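You operate a simulated robot arm through the tools that you are given. There is no shell and no other tool.

You run a simulated robot arm. Do the job below in one go: nothing can be reset, and whatever is moved stays where it is left.

Task
Set the red and white stop dials to 35, then try both stops.
Fine: swing the tiller to each stop; leave it in the middle.

It is judged by the outcome, as a careful person would: the job done as asked, and still so three seconds after it is handed in. It fails if anything else is knocked over, pushed out of place, dropped, spilled or broken.

Robot
A 6-joint arm with a fingered hand, fixed in place. Base frame: the origin is on the floor under the middle of its stand, x ahead of it, y to its left, z up. Lengths are in m, angles in rad, forces in N, time in s.
With the tool pointing down near the work surface it reaches from about 0.14 to 0.84 m from the base axis. Its first joint turns from -2.897 to 2.897 rad. Payload 5 kg.
Tool frame: the origin (TCP) lies between the finger pads and is the grasp point; the fingertips stand 0.037 m ahead of it; z points along the fingers, y is the line along which they close. The gripper opens to 0.124 m; its body begins 0.043 m behind the TCP. The gripper is a hand of 3 fingers: y runs from the thumb to the fingers, the wrist lies at [-0.021, -0.125, -0.215] in the tool frame, and closing takes about 1.5 s.
Orientation is that of the tool frame in the base frame, as a unit quaternion [x, y, z, w]. With the fingers straight down and the wrist toward the robot, the tool's x, y and z point along [0, 1, 0], [1, 0, 0] and [0, 0, -1] of the base frame.

Tools
- The arm moves only by the tool nudge_tool. Its argument "plan" is a list of rows, each a list of 7 numbers: the shift along the base's x, y, z in m, then the turn, a rotation vector about the base's x, y, z in rad, then the gripper command, from -1 (shut) to 1 (fully open), values between in proportion. In form: [[dx, dy, dz, wx, wy, wz, gripper], ...]. A call has 1 to 20 rows; each row is the pose to reach, as a shift and turn from the pose commanded when the call began. A row lasts 0.2 s, in which the tool goes at most 0.05 m and 0.15 rad; a call with a longer step from one row to the next is refused whole, and so is a gripper value outside its range. A pose out of reach is approached as far as the arm can. The call stops where the force on the tool passes 40 N (or 10 N more than at its start, if that is more) or the arm is blocked; 0.2 s more then pass. Each finger travels about 0.072 m/s and halts on what it meets, pressing with about 30 N; the grip force reading is that of the motor and also rises with nothing between the fingers. The clock runs only during rows and for 0.2 s after the last one: add rows that repeat a pose to give the fingers time. It gives the time, the measured TCP pose, the force on the tool (base axes), the opening and the grip force at its end, in the units of the frame above (readings bear some noise), with the torque about the TCP (base axes, N m) and any sound that the robot's microphone picked up, and new pictures: "pictures" is both (left out), scene, wrist or none.
- Cameras (640 x 400 px; columns grow to the right, rows downward): "scene" is fixed at [0.2196, -0.6498, 1.6265]; the picture's right is [0.98, -0.18, 0.00], its down [-0.10, -0.51, -0.86] and it looks along [0.16, 0.84, -0.52] (base axes); focal length 335 px, centre (320, 200). "wrist" rides on the gripper at [0.072, -0.104, -0.154] in the tool frame; the picture's right is [-0.83, 0.26, -0.49], its down [-0.51, -0.72, 0.47] and it looks along [-0.23, 0.64, 0.73] (tool axes); focal length 243 px, centre (320, 200). There is no depth. A picture from a camera that has moved, and an enlarged one, comes with that camera's place and axes in the base frame and with its lens.
- set_grasp(shape): the hand has 3 fingers and takes this shape, open, in about a second: jaw (thumb against the fingers, like two jaws); tri (thumb and two fingers); tip (a fingertip pinch); poke (one finger out to press); point (the index stretched); flat (the hand flat); cup (the hand cupped); fist (a fist). The gripper value then closes the fingers along that shape, each until it touches; the sizes above hold for jaw. It gives what a move gives, with no picture.
- close_up(camera, box): a new picture of the part [left, top, right, bottom] of that camera's present view, enlarged. The clock stands still meanwhile.
- job_done(): hands the job in; it is judged then, once.

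Places have to be worked out from the pictures, the camera data and where the tool is seen. Open the gripper and draw the arm clear of the work before you hand the job in, unless the task says otherwise.

The tools are called after "Request:" by a JSON object that holds its "api" and its "payload". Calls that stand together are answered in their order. nudge_tool: Moves the arm, as the interface text tells. Its arguments: {"type":"object","properties":{"plan":{"type":"array","items":{"type":"array","items":{"type":"number"}}},"pictures":{"type":"string","enum":["both","scene","wrist","none"]}},"required":["plan"]} The other tools are called the same way: set_grasp (shape) gives the hand a shape; close_up (camera, box) takes an enlarged picture of a part of a camera's view; job_done () hands the job in.

At the start:

```text
t: 0.0
position: [0.422, 0.6127, 1.1559]
tcp_rot: [0.707, 0.708, 0.0, -0.001]
wrist_force: [0.6, -1.0, -0.1]
moment: [-0.02, 0.0, 0.0]
opening: 0.1237
gripper_force: 0.0
shape: jaw
```

scene: 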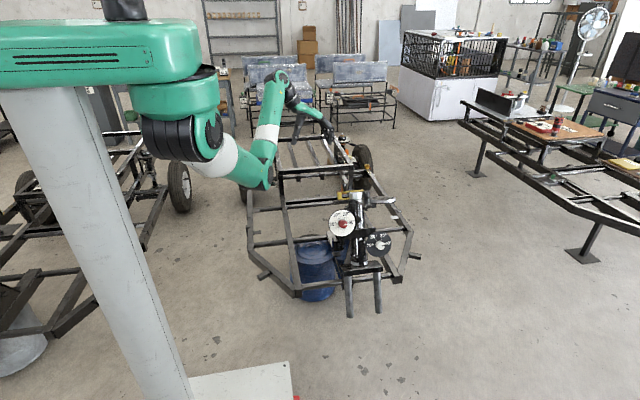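
wrist: 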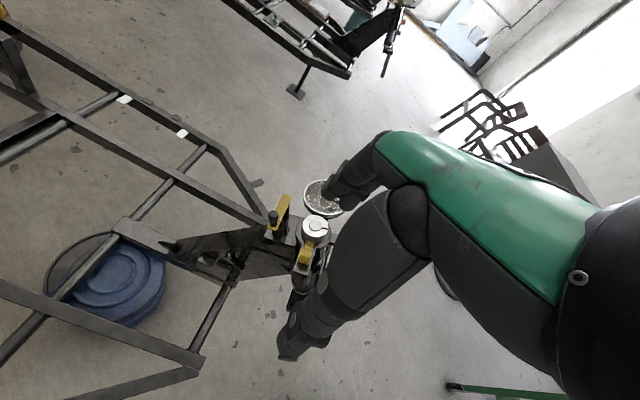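

I'll first look closely at the mechanism in both cameras before moving anything.

Request:
{"api": "close_up", "payload": {"camera": "scene", "box": [310, 170, 430, 245]}}

Request:
{"api": "close_up", "payload": {"camera": "wrist", "box": [240, 160, 400, 260]}}

Request:
{"api": "close_up", "payload": {"camera": "scene", "box": [230, 120, 450, 330]}}

```text
5.33 times, centred on (370, 208) of scene
camera zoom: at [0.2196, -0.6498, 1.6265], right [0.98, -0.18, 0.0], down [-0.1, -0.51, -0.86], along [0.16, 0.84, -0.52], focal length 1786 px, centre (53, 160)
```

zoom: 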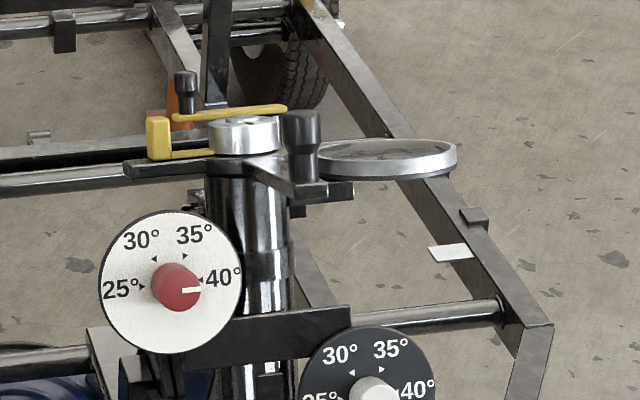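

```text
4.00 times, centred on (320, 210) of wrist
camera zoom: at [0.317, 0.6865, 1.3095], right [0.26, -0.83, 0.49], down [-0.72, -0.51, -0.47], along [0.64, -0.23, -0.73], focal length 970 px, centre (320, 160)
```

zoom: 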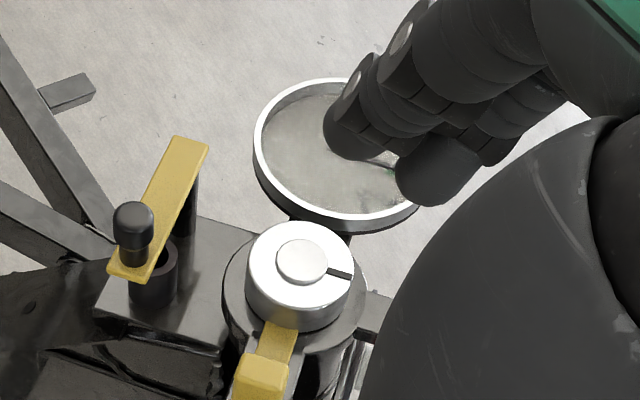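

```text
1.90 times, centred on (340, 225) of scene
camera zoom: at [0.2196, -0.6498, 1.6265], right [0.98, -0.18, 0.0], down [-0.1, -0.51, -0.86], along [0.16, 0.84, -0.52], focal length 638 px, centre (282, 152)
```

zoom: 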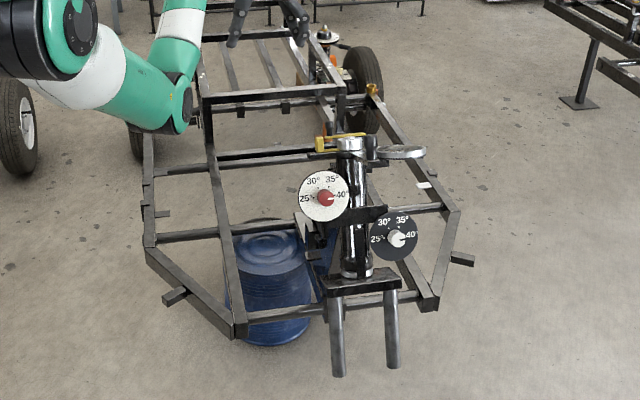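

The two dials (red knob on white plate, white knob on black plate) both seem to read 40°. I'll zoom in on each part: dials, tiller head, and yellow parts.

Request:
{"api": "close_up", "payload": {"camera": "scene", "box": [325, 203, 365, 243]}}

Request:
{"api": "close_up", "payload": {"camera": "scene", "box": [358, 225, 398, 265]}}

Request:
{"api": "close_up", "payload": {"camera": "scene", "box": [330, 175, 400, 215]}}

Request:
{"api": "close_up", "payload": {"camera": "scene", "box": [325, 205, 405, 325]}}

Request:
{"api": "close_up", "payload": {"camera": "wrist", "box": [150, 180, 350, 320]}}

Request:
{"api": "close_up", "payload": {"camera": "scene", "box": [270, 60, 410, 180]}}

```text
10.00 times, centred on (345, 223) of scene
camera zoom: at [0.2196, -0.6498, 1.6265], right [0.98, -0.18, 0.0], down [-0.1, -0.51, -0.86], along [0.16, 0.84, -0.52], focal length 3348 px, centre (70, -30)
```

zoom: 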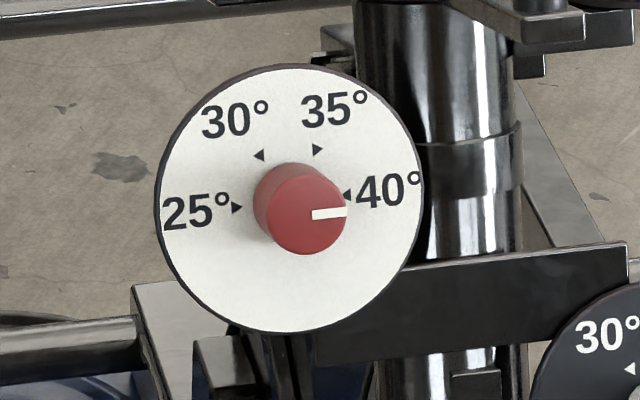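

```text
10.00 times, centred on (378, 245) of scene
camera zoom: at [0.2196, -0.6498, 1.6265], right [0.98, -0.18, 0.0], down [-0.1, -0.51, -0.86], along [0.16, 0.84, -0.52], focal length 3348 px, centre (-260, -250)
```

zoom: 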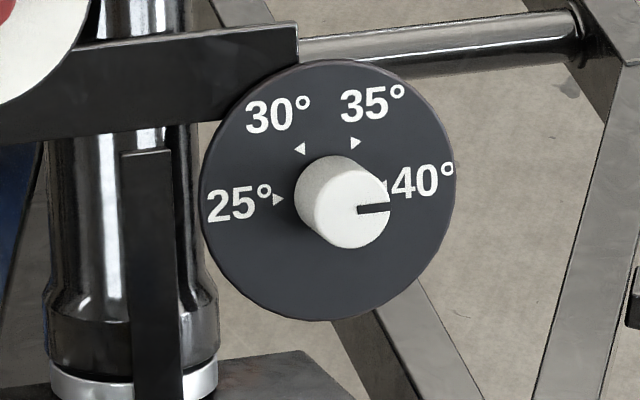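

```text
9.14 times, centred on (365, 195) of scene
camera zoom: at [0.2196, -0.6498, 1.6265], right [0.98, -0.18, 0.0], down [-0.1, -0.51, -0.86], along [0.16, 0.84, -0.52], focal length 3061 px, centre (-91, 246)
```

zoom: 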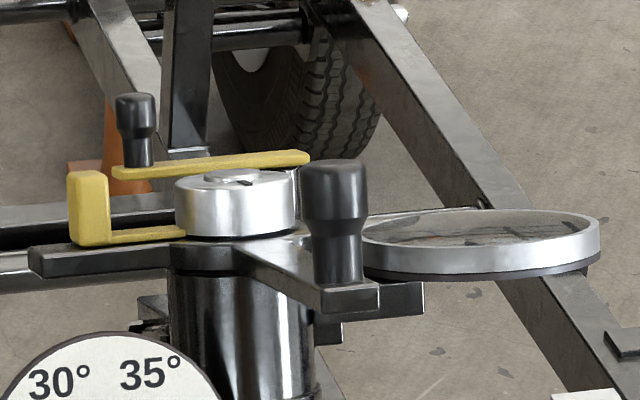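

```text
3.33 times, centred on (365, 265) of scene
camera zoom: at [0.2196, -0.6498, 1.6265], right [0.98, -0.18, 0.0], down [-0.1, -0.51, -0.86], along [0.16, 0.84, -0.52], focal length 1116 px, centre (170, -17)
```

zoom: 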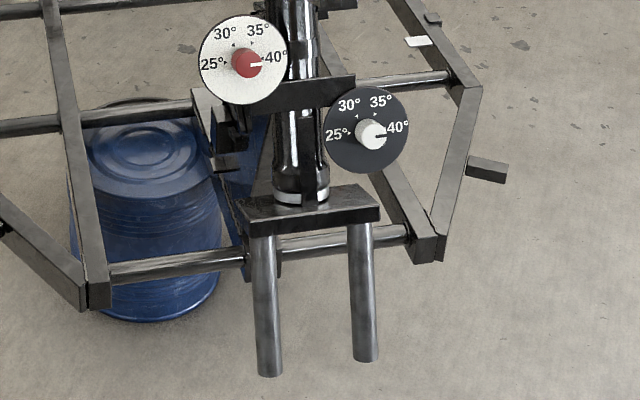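

```text
2.86 times, centred on (250, 250) of wrist
camera zoom: at [0.317, 0.6865, 1.3095], right [0.26, -0.83, 0.49], down [-0.72, -0.51, -0.47], along [0.64, -0.23, -0.73], focal length 693 px, centre (520, 57)
```

zoom: 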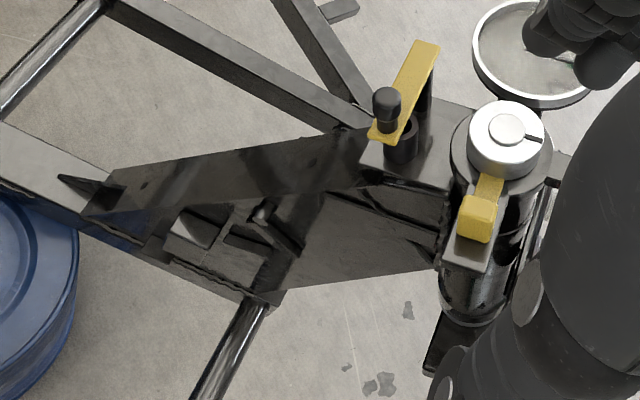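

```text
3.33 times, centred on (340, 120) of scene
camera zoom: at [0.2196, -0.6498, 1.6265], right [0.98, -0.18, 0.0], down [-0.1, -0.51, -0.86], along [0.16, 0.84, -0.52], focal length 1116 px, centre (253, 467)
```

zoom: 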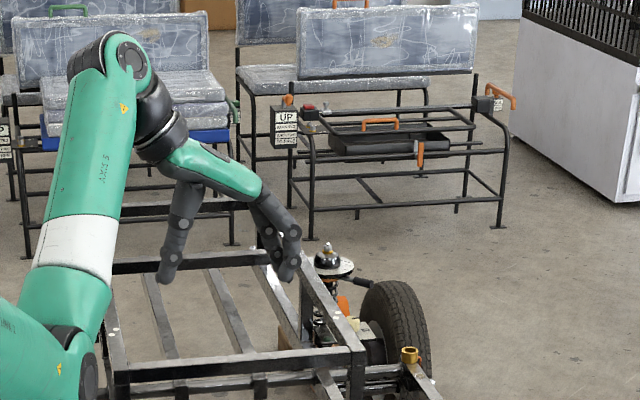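

The pictures put the cap of the steering head near (0.60, 0.55, 0.90), with both dials facing −y, in front of it, both reading 40°. I'll first carry the hand at its safe height toward −y, to the front of the column, for a better look.

Request:
{"api": "nudge_tool", "payload": {"plan": [[0, -0.04, 0, 0, 0, 0, 1], [0, -0.08, 0, 0, 0, 0, 1], [0, -0.12, 0, 0, 0, 0, 1], [0, -0.16, 0, 0, 0, 0, 1], [0, -0.2, 0, 0, 0, 0, 1], [0, -0.24, 0, 0, 0, 0, 1], [0, -0.28, 0, 0, 0, 0, 1], [0, -0.32, 0, 0, 0, 0, 1], [0, -0.36, 0, 0, 0, 0, 1], [0, -0.4, 0, 0, 0, 0, 1]], "pictures": "both"}}

```text
t: 2.2
position: [0.4464, 0.2218, 1.083]
tcp_rot: [0.706, 0.708, 0.005, 0.002]
wrist_force: [0.8, -0.2, 0.3]
moment: [0.02, 0.01, -0.02]
opening: 0.124
gripper_force: 0.0
shape: jaw
out of reach, approached as far as the arm can: row 2, 3, 4, 5, 6, 7, 8, 9, 10
camera wrist: at [0.3397, 0.2947, 1.2375], right [0.26, -0.83, 0.49], down [-0.71, -0.51, -0.48], along [0.65, -0.23, -0.72], focal length 243 px, centre (320, 200)
```

scene: 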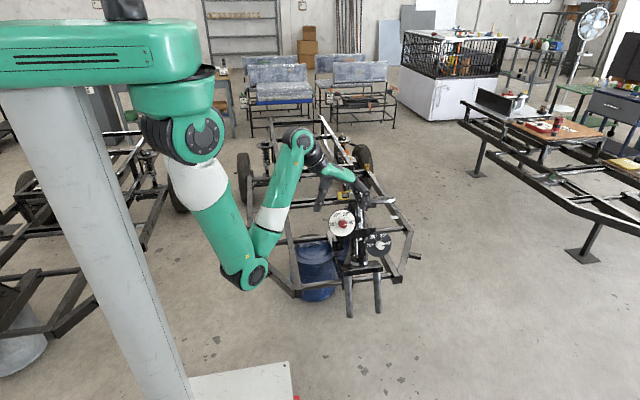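
wrist: 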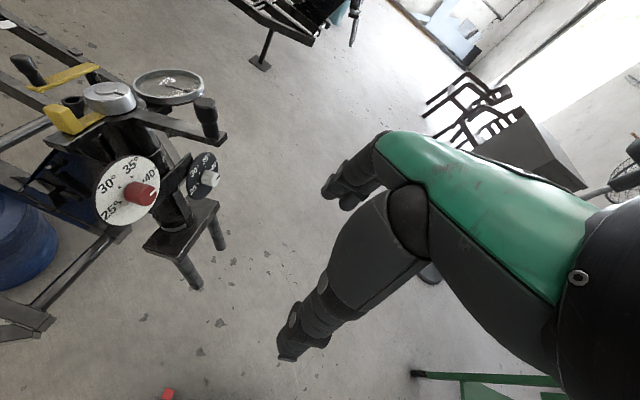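

The hand went as far as it could (0.446, 0.222, 1.083) and now the wrist camera sees the dials from the side. I'll zoom in there.

Request:
{"api": "close_up", "payload": {"camera": "wrist", "box": [70, 130, 230, 230]}}

Request:
{"api": "close_up", "payload": {"camera": "wrist", "box": [0, 40, 240, 190]}}

Request:
{"api": "close_up", "payload": {"camera": "scene", "box": [200, 120, 420, 330]}}

```text
4.00 times, centred on (150, 180) of wrist
camera zoom: at [0.3397, 0.2947, 1.2375], right [0.26, -0.83, 0.49], down [-0.71, -0.51, -0.48], along [0.65, -0.23, -0.72], focal length 970 px, centre (1000, 280)
```

zoom: 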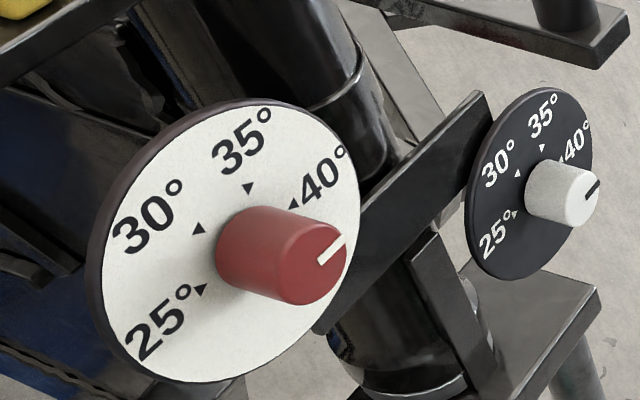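

```text
2.67 times, centred on (120, 115) of wrist
camera zoom: at [0.3397, 0.2947, 1.2375], right [0.26, -0.83, 0.49], down [-0.71, -0.51, -0.48], along [0.65, -0.23, -0.72], focal length 647 px, centre (853, 427)
```

zoom: 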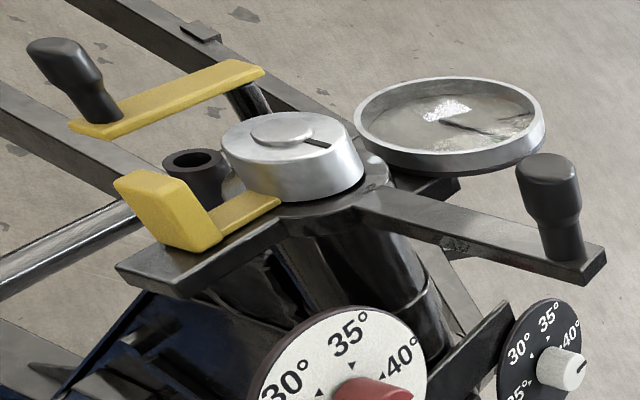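

```text
1.90 times, centred on (310, 225) of scene
camera zoom: at [0.2196, -0.6498, 1.6265], right [0.98, -0.18, 0.0], down [-0.1, -0.51, -0.86], along [0.16, 0.84, -0.52], focal length 638 px, centre (339, 152)
```

zoom: 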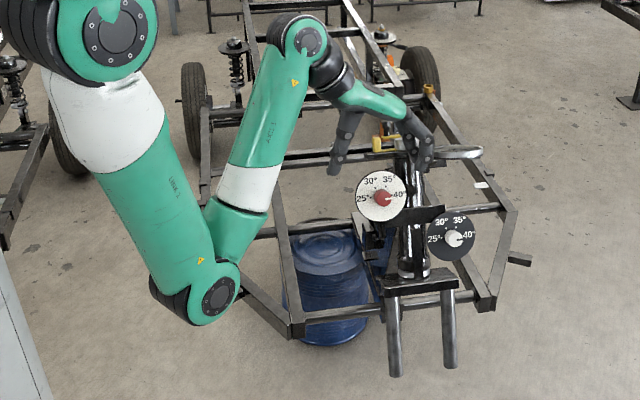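

The knob of the white dial sits near (0.525, 0.435, 0.83), with the panel leaning back about 25°. I'll lower the hand clear of the reach limit (front of the dials, y≈0.22, well away from them) to see where it actually goes.

Request:
{"api": "nudge_tool", "payload": {"plan": [[0, 0, -0.03, 0, 0, 0, 1], [0, 0, -0.06, 0, 0, 0, 1], [0, 0, -0.09, 0, 0, 0, 1], [0, 0, -0.12, 0, 0, 0, 1]], "pictures": "none"}}

```text
t: 3.2
position: [0.4484, 0.2245, 0.9614]
tcp_rot: [0.707, 0.707, 0.0, -0.001]
wrist_force: [1.1, 0.1, 0.1]
moment: [0.02, 0.01, 0.01]
opening: 0.1238
gripper_force: 0.0
shape: jaw
```

The command follows from the clipped pose, so shifts are now reliable. I'll pitch the hand up about x by ~1.12 rad so it points toward the dials, staying back at y≈0.22, and look.

Request:
{"api": "nudge_tool", "payload": {"plan": [[0, 0, 0, 0.14, 0, 0, 1], [0, 0, 0, 0.28, 0, 0, 1], [0, 0, -0.01, 0.42, 0, 0, 1], [0, 0, -0.02, 0.56, 0, 0, 1], [0, 0, -0.03, 0.7, 0, 0, 1], [0, 0, -0.04, 0.84, 0, 0, 1], [0, 0, -0.05, 0.98, 0, 0, 1], [0, 0, -0.06, 1.12, 0, 0, 1]], "pictures": "both"}}

```text
t: 4.8
position: [0.4394, 0.293, 0.9427]
tcp_rot: [0.548, 0.684, 0.332, -0.348]
wrist_force: [-0.5, -10.1, 3.0]
moment: [0.17, -0.06, -0.1]
opening: 0.1237
gripper_force: 0.2
shape: jaw
stopped in row 8: the arm was blocked; the commanded pose is now the measured one
camera wrist: at [0.3438, 0.1837, 1.079], right [0.44, -0.79, -0.41], down [-0.68, 0.0, -0.73], along [0.58, 0.61, -0.54], focal length 243 px, centre (320, 200)
```

scene: 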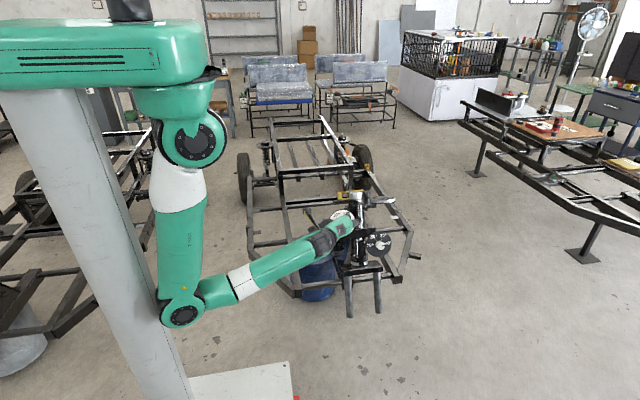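
wrist: 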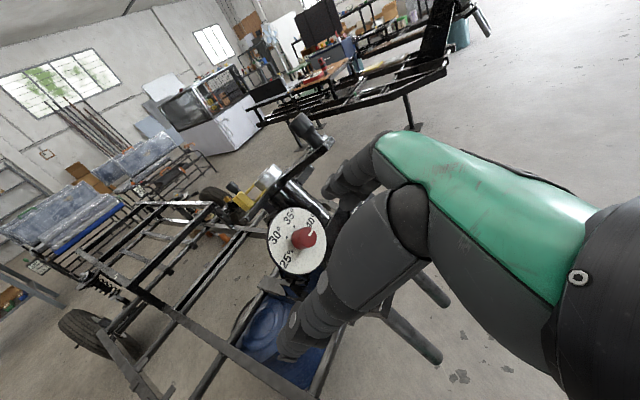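

The arm got blocked (most likely its elbow against its own stand), with the hand still clear of the dials. I'll shift toward +x, away from the stand, and roll the hand so the wrist is above the tool while pointing along the dial normal.

Request:
{"api": "nudge_tool", "payload": {"plan": [[0.03, 0, 0.01, 0, 0, 0, 1], [0.06, -0.01, 0.02, 0, 0, 0, 1], [0.06, -0.02, 0.02, 0.0027, 0.1121, -0.0805, 1], [0.06, -0.03, 0.02, 0.0055, 0.2242, -0.161, 1], [0.06, -0.03, 0.02, 0.0082, 0.3363, -0.2415, 1], [0.06, -0.03, 0.02, 0.0109, 0.4485, -0.322, 1], [0.06, -0.03, 0.02, 0.0137, 0.5606, -0.4025, 1], [0.06, -0.03, 0.02, 0.0164, 0.6727, -0.483, 1], [0.06, -0.03, 0.02, 0.0191, 0.7848, -0.5635, 1], [0.06, -0.03, 0.02, 0.0218, 0.8969, -0.644, 1]], "pictures": "both"}}

```text
t: 7.0
position: [0.4886, 0.2641, 0.9559]
tcp_rot: [0.815, 0.26, 0.155, -0.493]
wrist_force: [-0.2, 0.2, 0.3]
moment: [0.0, -0.01, -0.03]
opening: 0.1239
gripper_force: 0.0
shape: jaw
camera wrist: at [0.4878, 0.1878, 1.1403], right [-0.52, -0.76, -0.38], down [-0.83, 0.55, 0.05], along [0.18, 0.34, -0.92], focal length 243 px, centre (320, 200)
```

scene: 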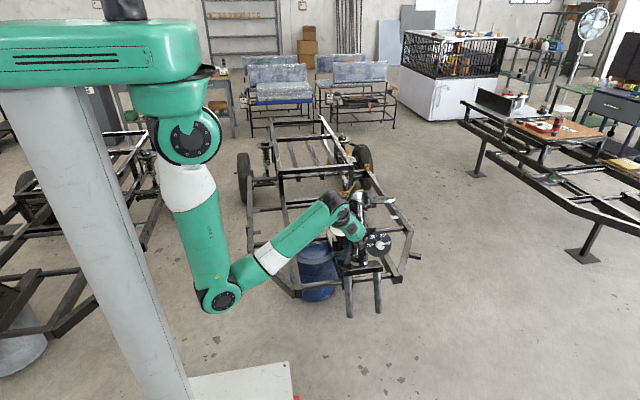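
wrist: 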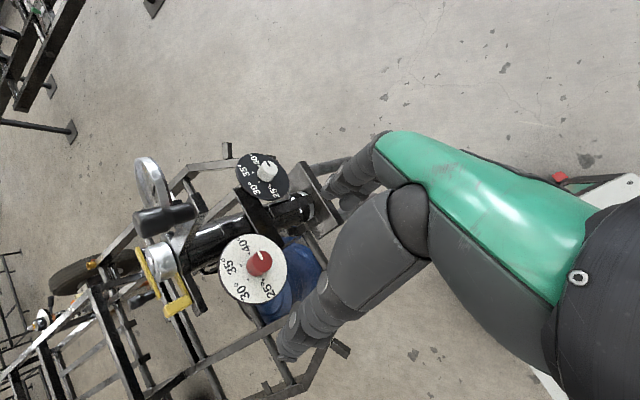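

The roll is working without contact. I'll zoom on the dials in this wrist view to fix their positions and normals.

Request:
{"api": "close_up", "payload": {"camera": "wrist", "box": [200, 140, 320, 310]}}

Request:
{"api": "close_up", "payload": {"camera": "wrist", "box": [215, 230, 295, 310]}}

Request:
{"api": "close_up", "payload": {"camera": "wrist", "box": [110, 140, 230, 320]}}

Request:
{"api": "close_up", "payload": {"camera": "wrist", "box": [225, 145, 305, 205]}}

```text
2.35 times, centred on (260, 225) of wrist
camera zoom: at [0.4878, 0.1878, 1.1403], right [-0.52, -0.76, -0.38], down [-0.83, 0.55, 0.05], along [0.18, 0.34, -0.92], focal length 571 px, centre (461, 141)
```

zoom: 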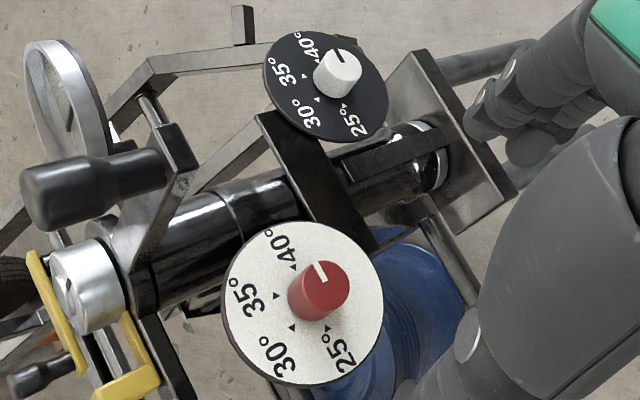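

```text
5.00 times, centred on (255, 270) of wrist
camera zoom: at [0.4878, 0.1878, 1.1403], right [-0.52, -0.76, -0.38], down [-0.83, 0.55, 0.05], along [0.18, 0.34, -0.92], focal length 1213 px, centre (645, -150)
```

zoom: 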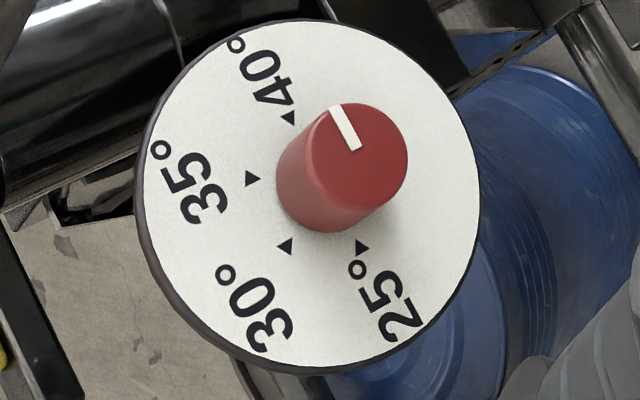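

```text
2.22 times, centred on (170, 230) of wrist
camera zoom: at [0.4878, 0.1878, 1.1403], right [-0.52, -0.76, -0.38], down [-0.83, 0.55, 0.05], along [0.18, 0.34, -0.92], focal length 539 px, centre (653, 133)
```

zoom: 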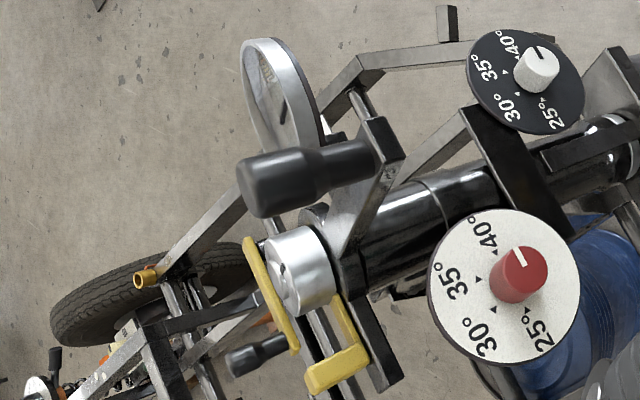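

```text
6.67 times, centred on (265, 175) of wrist
camera zoom: at [0.4878, 0.1878, 1.1403], right [-0.52, -0.76, -0.38], down [-0.83, 0.55, 0.05], along [0.18, 0.34, -0.92], focal length 1618 px, centre (687, 367)
```

zoom: 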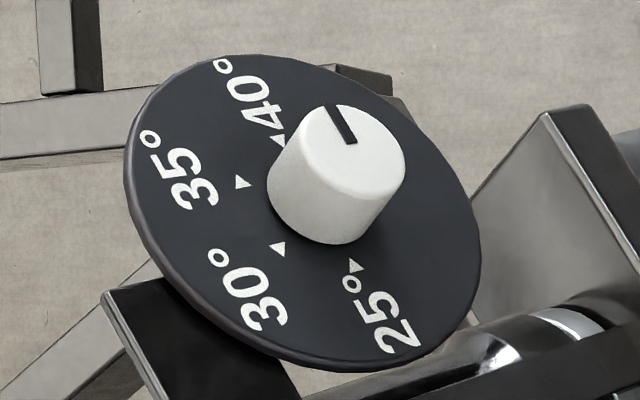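

Triangulating over two wrist views and the scene view gives a consistent fit: red knob base (0.523, 0.466, 0.817), top (0.523, 0.436, 0.833); white knob base (0.684, 0.423, 0.711), top (0.684, 0.397, 0.722); normal ≈ (0, −0.91, 0.42). I'll align the tool with the red knob's axis at a 12 cm standoff and narrow the opening a bit.

Request:
{"api": "nudge_tool", "payload": {"plan": [[0.01, 0.02, -0.02, 0.0115, 0.079, -0.0402, 0.6], [0.02, 0.04, -0.04, 0.023, 0.158, -0.0804, 0.3], [0.03, 0.06, -0.06, 0.0345, 0.2368, -0.1205, 0.3], [0.034, 0.08, -0.075, 0.046, 0.3157, -0.1607, 0.3], [0.0344, 0.0929, -0.0879, 0.046, 0.3157, -0.1607, 0.3], [0.0344, 0.0929, -0.0879, 0.046, 0.3157, -0.1607, 0.3]], "pictures": "both"}}

```text
t: 8.4
position: [0.5243, 0.3561, 0.8653]
tcp_rot: [0.836, 0.112, 0.068, -0.534]
wrist_force: [-0.7, -0.6, -0.2]
moment: [-0.03, -0.03, -0.02]
opening: 0.081
gripper_force: 0.1
shape: jaw
camera wrist: at [0.5668, 0.2682, 1.0394], right [-0.73, -0.65, -0.22], down [-0.68, 0.66, 0.31], along [-0.06, 0.38, -0.92], focal length 243 px, centre (320, 200)
```

scene: 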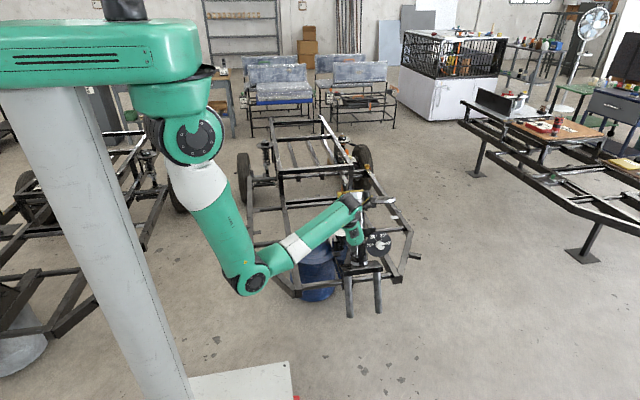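
wrist: 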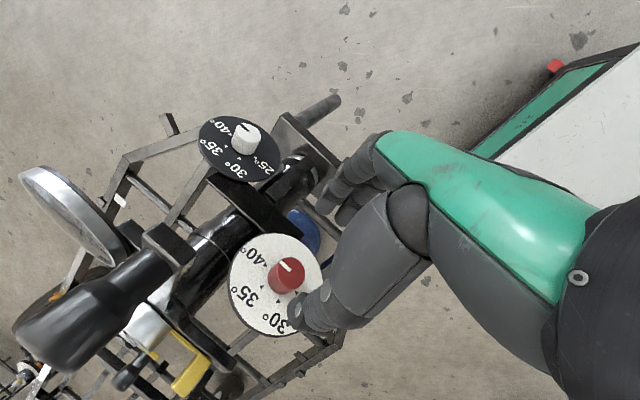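

Aligned at the standoff; zooming in to check the knob against the finger gap.

Request:
{"api": "close_up", "payload": {"camera": "wrist", "box": [200, 140, 440, 345]}}

Request:
{"api": "close_up", "payload": {"camera": "wrist", "box": [220, 225, 330, 345]}}

Request:
{"api": "close_up", "payload": {"camera": "scene", "box": [310, 170, 420, 270]}}

```text
1.95 times, centred on (320, 242) of wrist
camera zoom: at [0.5668, 0.2682, 1.0394], right [-0.73, -0.65, -0.22], down [-0.68, 0.66, 0.31], along [-0.06, 0.38, -0.92], focal length 473 px, centre (320, 117)
```

zoom: 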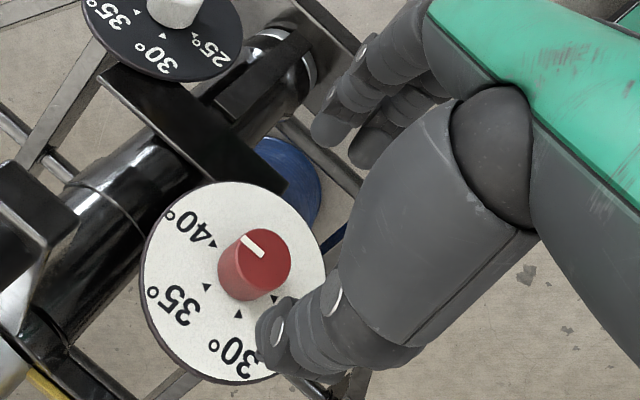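

```text
3.33 times, centred on (275, 285) of wrist
camera zoom: at [0.5668, 0.2682, 1.0394], right [-0.73, -0.65, -0.22], down [-0.68, 0.66, 0.31], along [-0.06, 0.38, -0.92], focal length 809 px, centre (470, -83)
```

zoom: 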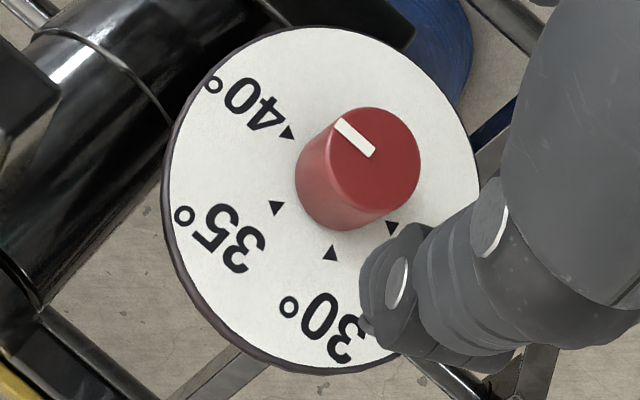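

```text
4.00 times, centred on (365, 220) of scene
camera zoom: at [0.2196, -0.6498, 1.6265], right [0.98, -0.18, 0.0], down [-0.1, -0.51, -0.86], along [0.16, 0.84, -0.52], focal length 1339 px, centre (140, 120)
```

zoom: 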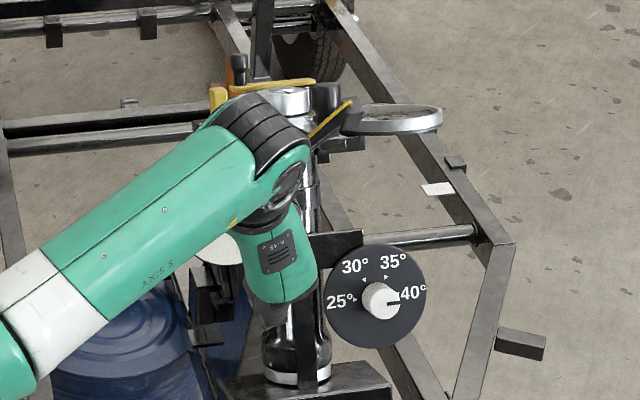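

The knob is on-axis within ~4 mm. I'll correct that small offset and slide in along the axis until the fingertips are about 1 cm off the dial plate.

Request:
{"api": "nudge_tool", "payload": {"plan": [[-0.001, 0.0015, 0.003, 0, 0, 0, 0.3], [-0.001, 0.018, -0.005, 0, 0, 0, 0.3], [-0.001, 0.035, -0.0127, 0, 0, 0, 0.3], [-0.001, 0.052, -0.0205, 0, 0, 0, 0.3], [-0.001, 0.0676, -0.0277, 0, 0, 0, 0.3], [-0.001, 0.0676, -0.0277, 0, 0, 0, 0.3]], "pictures": "wrist"}}

```text
t: 9.8
position: [0.5207, 0.4234, 0.8388]
tcp_rot: [0.836, 0.112, 0.069, -0.533]
wrist_force: [-0.4, 0.8, -0.3]
moment: [-0.03, -0.02, 0.0]
opening: 0.081
gripper_force: 0.0
shape: jaw
camera wrist: at [0.5636, 0.3352, 1.0127], right [-0.73, -0.65, -0.22], down [-0.68, 0.66, 0.31], along [-0.06, 0.38, -0.92], focal length 243 px, centre (320, 200)
```

wrist: 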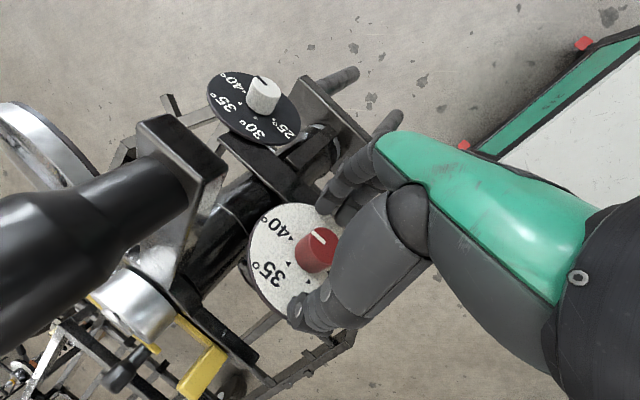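

Request:
{"api": "close_up", "payload": {"camera": "wrist", "box": [235, 180, 435, 340]}}

Request:
{"api": "close_up", "payload": {"camera": "scene", "box": [310, 180, 410, 270]}}

```text
2.50 times, centred on (335, 260) of wrist
camera zoom: at [0.5636, 0.3352, 1.0127], right [-0.73, -0.65, -0.22], down [-0.68, 0.66, 0.31], along [-0.06, 0.38, -0.92], focal length 606 px, centre (282, 50)
```

zoom: 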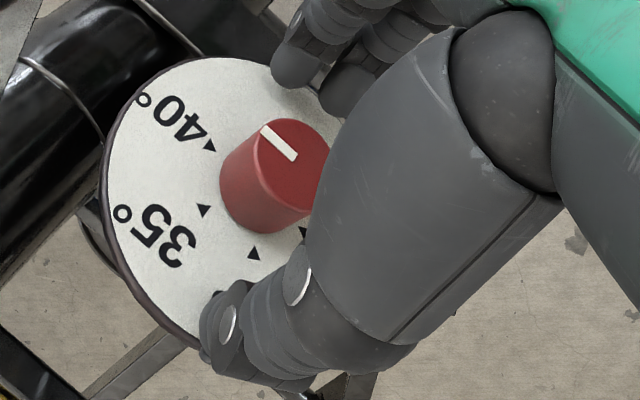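

```text
4.44 times, centred on (360, 225) of scene
camera zoom: at [0.2196, -0.6498, 1.6265], right [0.98, -0.18, 0.0], down [-0.1, -0.51, -0.86], along [0.16, 0.84, -0.52], focal length 1488 px, centre (142, 89)
```

zoom: 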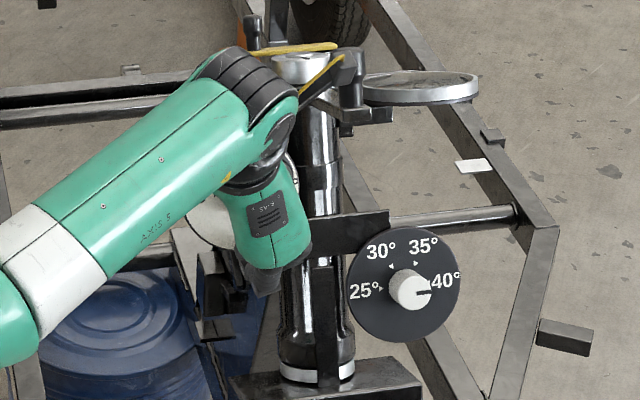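

The projected TCP and fingertips match the picture: the knob sits between the thumb (below in the picture) and the two fingers, tips ~1 cm off the plate. I'll close on it.

Request:
{"api": "nudge_tool", "payload": {"plan": [[0, 0, 0, 0, 0, 0, 0], [0, 0, 0, 0, 0, 0, -0.3], [0, 0, 0, 0, 0, 0, -0.6], [0, 0, 0, 0, 0, 0, -0.8], [0, 0, 0, 0, 0, 0, -0.8]], "pictures": "wrist"}}

Request:
{"api": "close_up", "payload": {"camera": "wrist", "box": [235, 180, 435, 340]}}

```text
t: 11.1
position: [0.5205, 0.4235, 0.8389]
tcp_rot: [0.836, 0.112, 0.069, -0.533]
wrist_force: [0.1, 2.8, -1.0]
moment: [0.05, 0.01, -0.01]
opening: 0.0237
gripper_force: 30.0
shape: jaw
camera wrist: at [0.5636, 0.3352, 1.0129], right [-0.73, -0.65, -0.22], down [-0.68, 0.66, 0.31], along [-0.06, 0.38, -0.92], focal length 243 px, centre (320, 200)
```

wrist: 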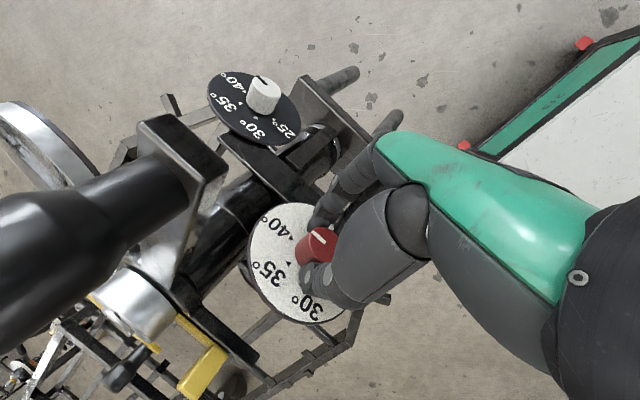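

```text
2.50 times, centred on (335, 260) of wrist
camera zoom: at [0.5636, 0.3352, 1.0129], right [-0.73, -0.65, -0.22], down [-0.68, 0.66, 0.31], along [-0.06, 0.38, -0.92], focal length 606 px, centre (282, 50)
```

zoom: 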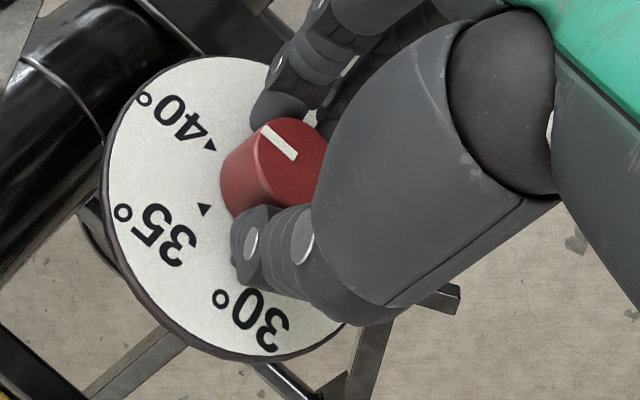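

Gripped firmly (30 N) with negligible side load. I'll turn about the knob axis counter-clockwise (from 40 toward 35), first about 20° to check it follows.

Request:
{"api": "nudge_tool", "payload": {"plan": [[0, 0, 0, 0, -0.0907, 0.0421, -0.8], [0, 0, 0, 0, -0.1814, 0.0842, -0.8], [0, 0, 0, 0, -0.2721, 0.1263, -0.8], [0, 0, 0, 0, -0.3628, 0.1684, -0.8]], "pictures": "wrist"}}

Request:
{"api": "close_up", "payload": {"camera": "wrist", "box": [235, 180, 435, 340]}}

```text
t: 12.1
position: [0.521, 0.4233, 0.8396]
tcp_rot: [0.797, 0.277, 0.173, -0.508]
wrist_force: [-7.3, -4.7, -1.2]
moment: [-0.12, 0.11, 0.13]
opening: 0.0236
gripper_force: 29.7
shape: jaw
camera wrist: at [0.514, 0.3389, 1.0195], right [-0.49, -0.75, -0.44], down [-0.85, 0.53, 0.03], along [0.21, 0.39, -0.9], focal length 243 px, centre (320, 200)
```

wrist: 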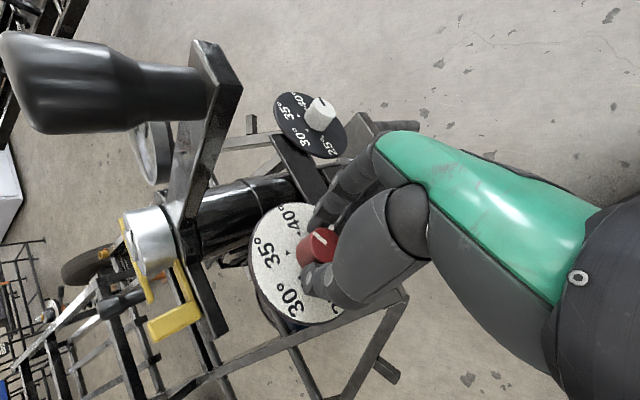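

```text
2.50 times, centred on (335, 260) of wrist
camera zoom: at [0.514, 0.3389, 1.0195], right [-0.49, -0.75, -0.44], down [-0.85, 0.53, 0.03], along [0.21, 0.39, -0.9], focal length 606 px, centre (282, 50)
```

zoom: 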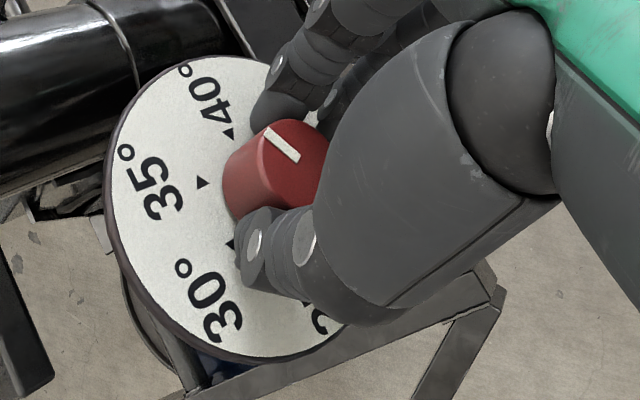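

The knob turns with the hand (the plate rotates in view while the white line stays put). I'll continue for the remaining ~37° toward the 35 mark, easing the small side load.

Request:
{"api": "nudge_tool", "payload": {"plan": [[-0.0003, -0.0002, -0.0004, 0, -0.098, 0.0455, -0.8], [-0.0005, -0.0004, -0.0008, 0, -0.196, 0.091, -0.8], [-0.0007, -0.0006, -0.0012, 0, -0.294, 0.1365, -0.8], [-0.0008, -0.0008, -0.0016, 0, -0.392, 0.182, -0.8], [-0.001, -0.001, -0.002, 0, -0.49, 0.2275, -0.8], [-0.001, -0.001, -0.002, 0, -0.587, 0.2725, -0.8]], "pictures": "both"}}

Request:
{"api": "close_up", "payload": {"camera": "wrist", "box": [235, 180, 435, 340]}}

```text
t: 13.4
position: [0.5211, 0.4234, 0.8378]
tcp_rot: [0.669, 0.515, 0.327, -0.425]
wrist_force: [-1.3, -6.6, 0.2]
moment: [-0.07, -0.03, -0.15]
opening: 0.0238
gripper_force: 30.2
shape: jaw
camera wrist: at [0.4381, 0.3259, 0.9914], right [0.04, -0.81, -0.58], down [-0.83, 0.3, -0.48], along [0.56, 0.5, -0.66], focal length 243 px, centre (320, 200)
```

scene: 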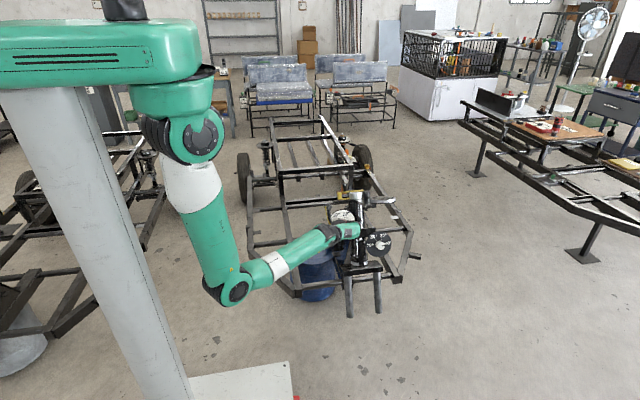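
wrist: 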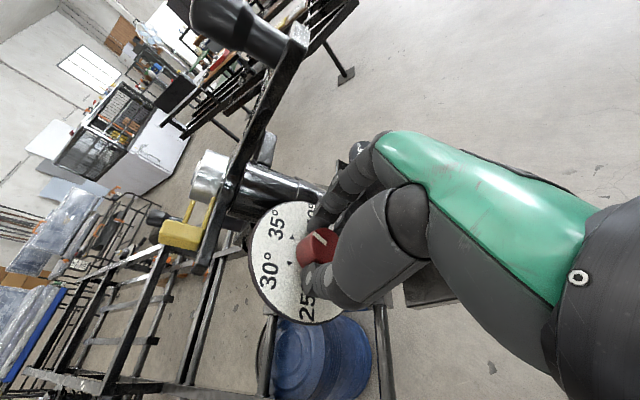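

```text
2.50 times, centred on (335, 260) of wrist
camera zoom: at [0.4381, 0.3259, 0.9914], right [0.04, -0.81, -0.58], down [-0.83, 0.3, -0.48], along [0.56, 0.5, -0.66], focal length 606 px, centre (282, 50)
```

zoom: 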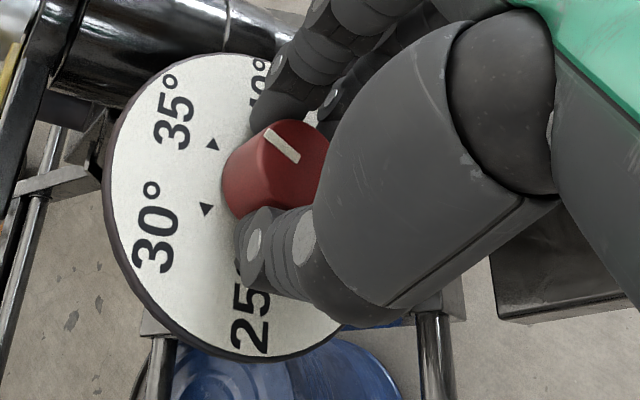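

The 35 mark now sits where the 40 mark was relative to the knob line, so the turn is right. I'll release and back straight out along the normal, then check.

Request:
{"api": "nudge_tool", "payload": {"plan": [[0, 0, 0, 0, 0, 0, -0.4], [0, 0, 0, 0, 0, 0, 0], [0, 0, 0, 0, 0, 0, 0.3], [0, 0, 0, 0, 0, 0, 0.3], [0, -0.027, 0.0126, 0, 0, 0, 0.3], [0, -0.054, 0.0253, 0, 0, 0, 0.3], [0, -0.08, 0.038, 0, 0, 0, 0.3], [0, -0.1, 0.05, 0, 0, 0, 0.3]], "pictures": "both"}}

Request:
{"api": "close_up", "payload": {"camera": "wrist", "box": [200, 150, 340, 320]}}

Request:
{"api": "close_up", "payload": {"camera": "scene", "box": [315, 185, 415, 270]}}

```text
t: 15.2
position: [0.5187, 0.3236, 0.8896]
tcp_rot: [0.669, 0.515, 0.326, -0.425]
wrist_force: [0.0, -0.5, 0.1]
moment: [0.0, 0.03, 0.0]
opening: 0.0804
gripper_force: 0.1
shape: jaw
camera wrist: at [0.4371, 0.2263, 1.0426], right [0.04, -0.82, -0.58], down [-0.83, 0.3, -0.47], along [0.56, 0.5, -0.66], focal length 243 px, centre (320, 200)
```

scene: 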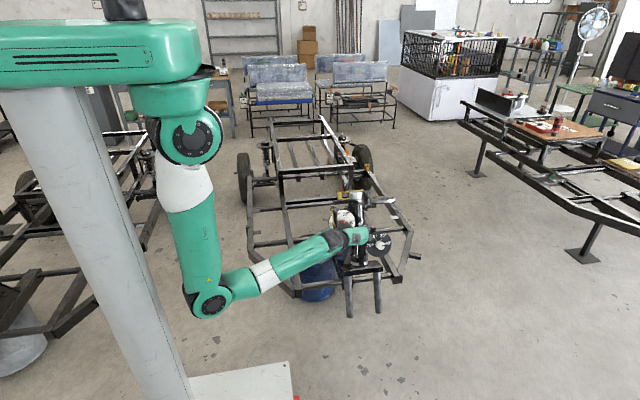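
wrist: 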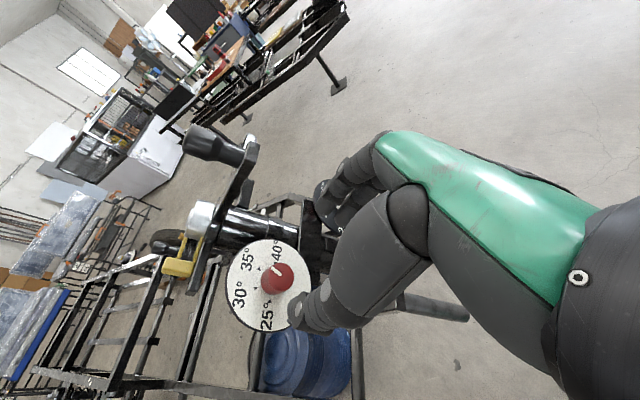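

```text
2.35 times, centred on (270, 235) of wrist
camera zoom: at [0.4371, 0.2263, 1.0426], right [0.04, -0.82, -0.58], down [-0.83, 0.3, -0.47], along [0.56, 0.5, -0.66], focal length 571 px, centre (438, 118)
```

zoom: 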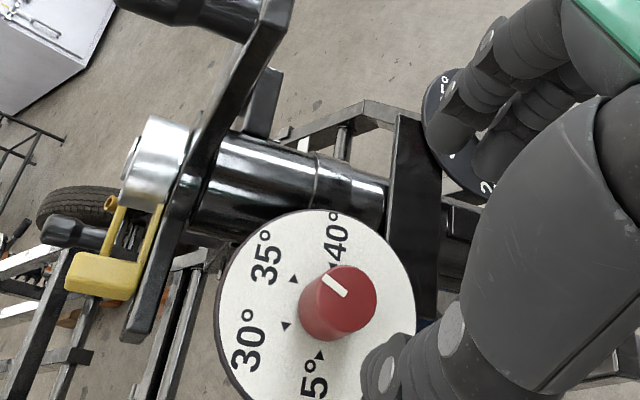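

```text
4.71 times, centred on (365, 228) of scene
camera zoom: at [0.2196, -0.6498, 1.6265], right [0.98, -0.18, 0.0], down [-0.1, -0.51, -0.86], along [0.16, 0.84, -0.52], focal length 1576 px, centre (108, 71)
```

zoom: 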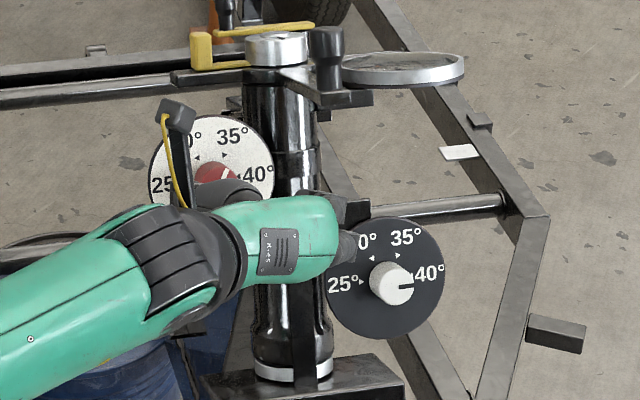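

The red line now points at 35. Next the white knob: I'll back off, drop below tiller height, roll the hand back −60°, and line up 12 cm in front of it at about (0.684, 0.314, 0.761).

Request:
{"api": "nudge_tool", "payload": {"plan": [[0.005, -0.02, -0.025, 0, 0.095, -0.0441, 0.3], [0.01, -0.03, -0.05, 0, 0.19, -0.0882, 0.2], [0.03, -0.03, -0.075, 0, 0.285, -0.1322, 0.1], [0.05, -0.03, -0.1, 0, 0.38, -0.1763, 0.1], [0.075, -0.03, -0.12, 0, 0.475, -0.2204, 0.1], [0.1, -0.03, -0.128, 0, 0.57, -0.2645, 0.1], [0.125, -0.03, -0.128, 0, 0.665, -0.3086, 0.1], [0.145, -0.02, -0.128, 0, 0.76, -0.3526, 0.1], [0.16, -0.01, -0.128, 0, 0.855, -0.3967, 0.1], [0.1653, -0.0096, -0.1286, 0, 0.95, -0.4408, 0.1], [0.1653, -0.0096, -0.1286, 0, 0.95, -0.4408, 0.1]], "pictures": "both"}}

Request:
{"api": "close_up", "payload": {"camera": "wrist", "box": [200, 180, 400, 340]}}

Request:
{"api": "close_up", "payload": {"camera": "scene", "box": [315, 185, 415, 270]}}

```text
t: 17.6
position: [0.6853, 0.3149, 0.7602]
tcp_rot: [0.836, 0.111, 0.068, -0.533]
wrist_force: [-1.1, -0.7, 0.1]
moment: [-0.01, 0.03, 0.02]
opening: 0.0685
gripper_force: 0.1
shape: jaw
camera wrist: at [0.7281, 0.2271, 0.9335], right [-0.73, -0.65, -0.21], down [-0.68, 0.66, 0.32], along [-0.06, 0.38, -0.92], focal length 243 px, centre (320, 200)
```

scene: 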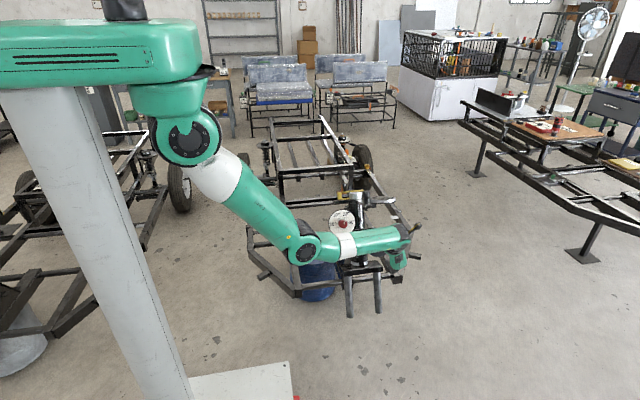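
wrist: 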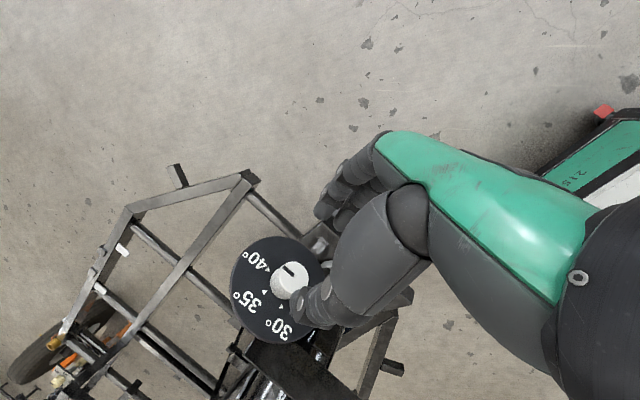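

```text
2.50 times, centred on (300, 260) of wrist
camera zoom: at [0.7281, 0.2271, 0.9335], right [-0.73, -0.65, -0.21], down [-0.68, 0.66, 0.32], along [-0.06, 0.38, -0.92], focal length 606 px, centre (370, 50)
```

zoom: 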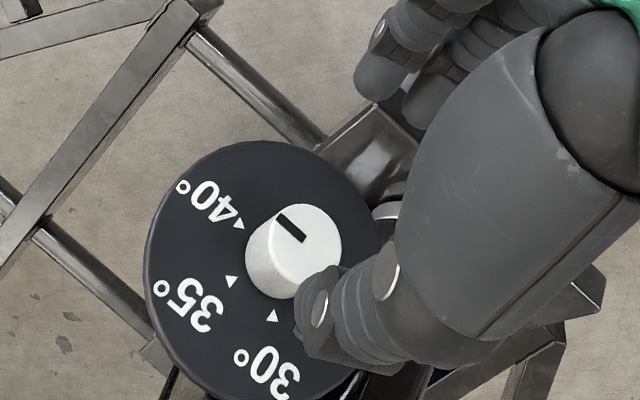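

```text
4.71 times, centred on (365, 228) of scene
camera zoom: at [0.2196, -0.6498, 1.6265], right [0.98, -0.18, 0.0], down [-0.1, -0.51, -0.86], along [0.16, 0.84, -0.52], focal length 1576 px, centre (108, 71)
```

zoom: 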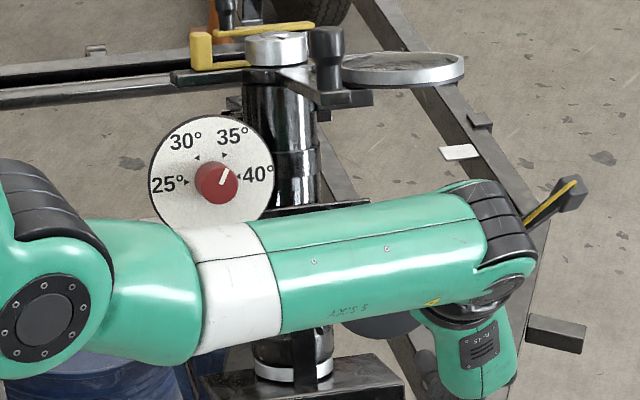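

The red dial is visible again from the scene camera; let me check its line closely, while also verifying the white knob's line-up.

Request:
{"api": "close_up", "payload": {"camera": "scene", "box": [325, 205, 361, 233]}}

Request:
{"api": "close_up", "payload": {"camera": "wrist", "box": [220, 230, 340, 350]}}

```text
14.29 times, centred on (343, 219) of scene
camera zoom: at [0.2196, -0.6498, 1.6265], right [0.98, -0.18, 0.0], down [-0.1, -0.51, -0.86], along [0.16, 0.84, -0.52], focal length 4783 px, centre (-9, -71)
```

zoom: 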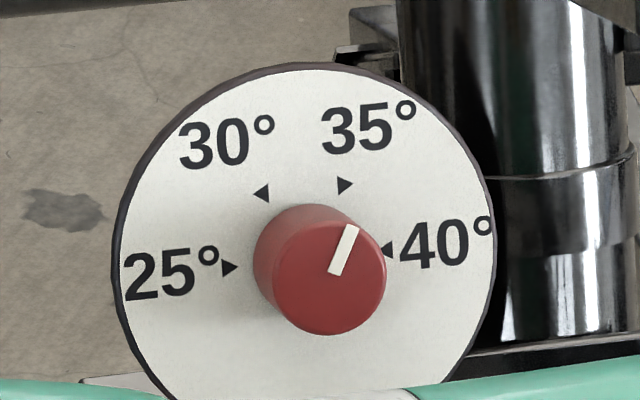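

```text
3.33 times, centred on (280, 290) of wrist
camera zoom: at [0.7281, 0.2271, 0.9335], right [-0.73, -0.65, -0.21], down [-0.68, 0.66, 0.32], along [-0.06, 0.38, -0.92], focal length 809 px, centre (453, -100)
```

zoom: 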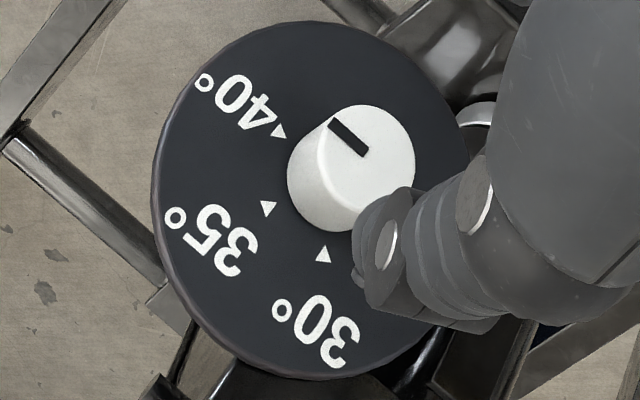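

Request:
{"api": "close_up", "payload": {"camera": "scene", "box": [334, 213, 352, 229]}}

```text
16.00 times, centred on (343, 221) of scene
camera zoom: at [0.2196, -0.6498, 1.6265], right [0.98, -0.18, 0.0], down [-0.1, -0.51, -0.86], along [0.16, 0.84, -0.52], focal length 5357 px, centre (-48, -136)
```

zoom: 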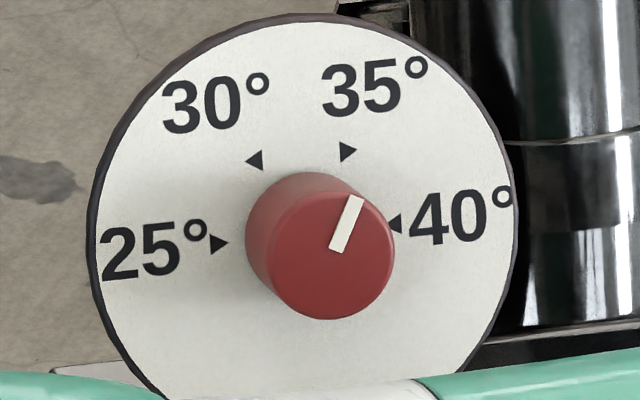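

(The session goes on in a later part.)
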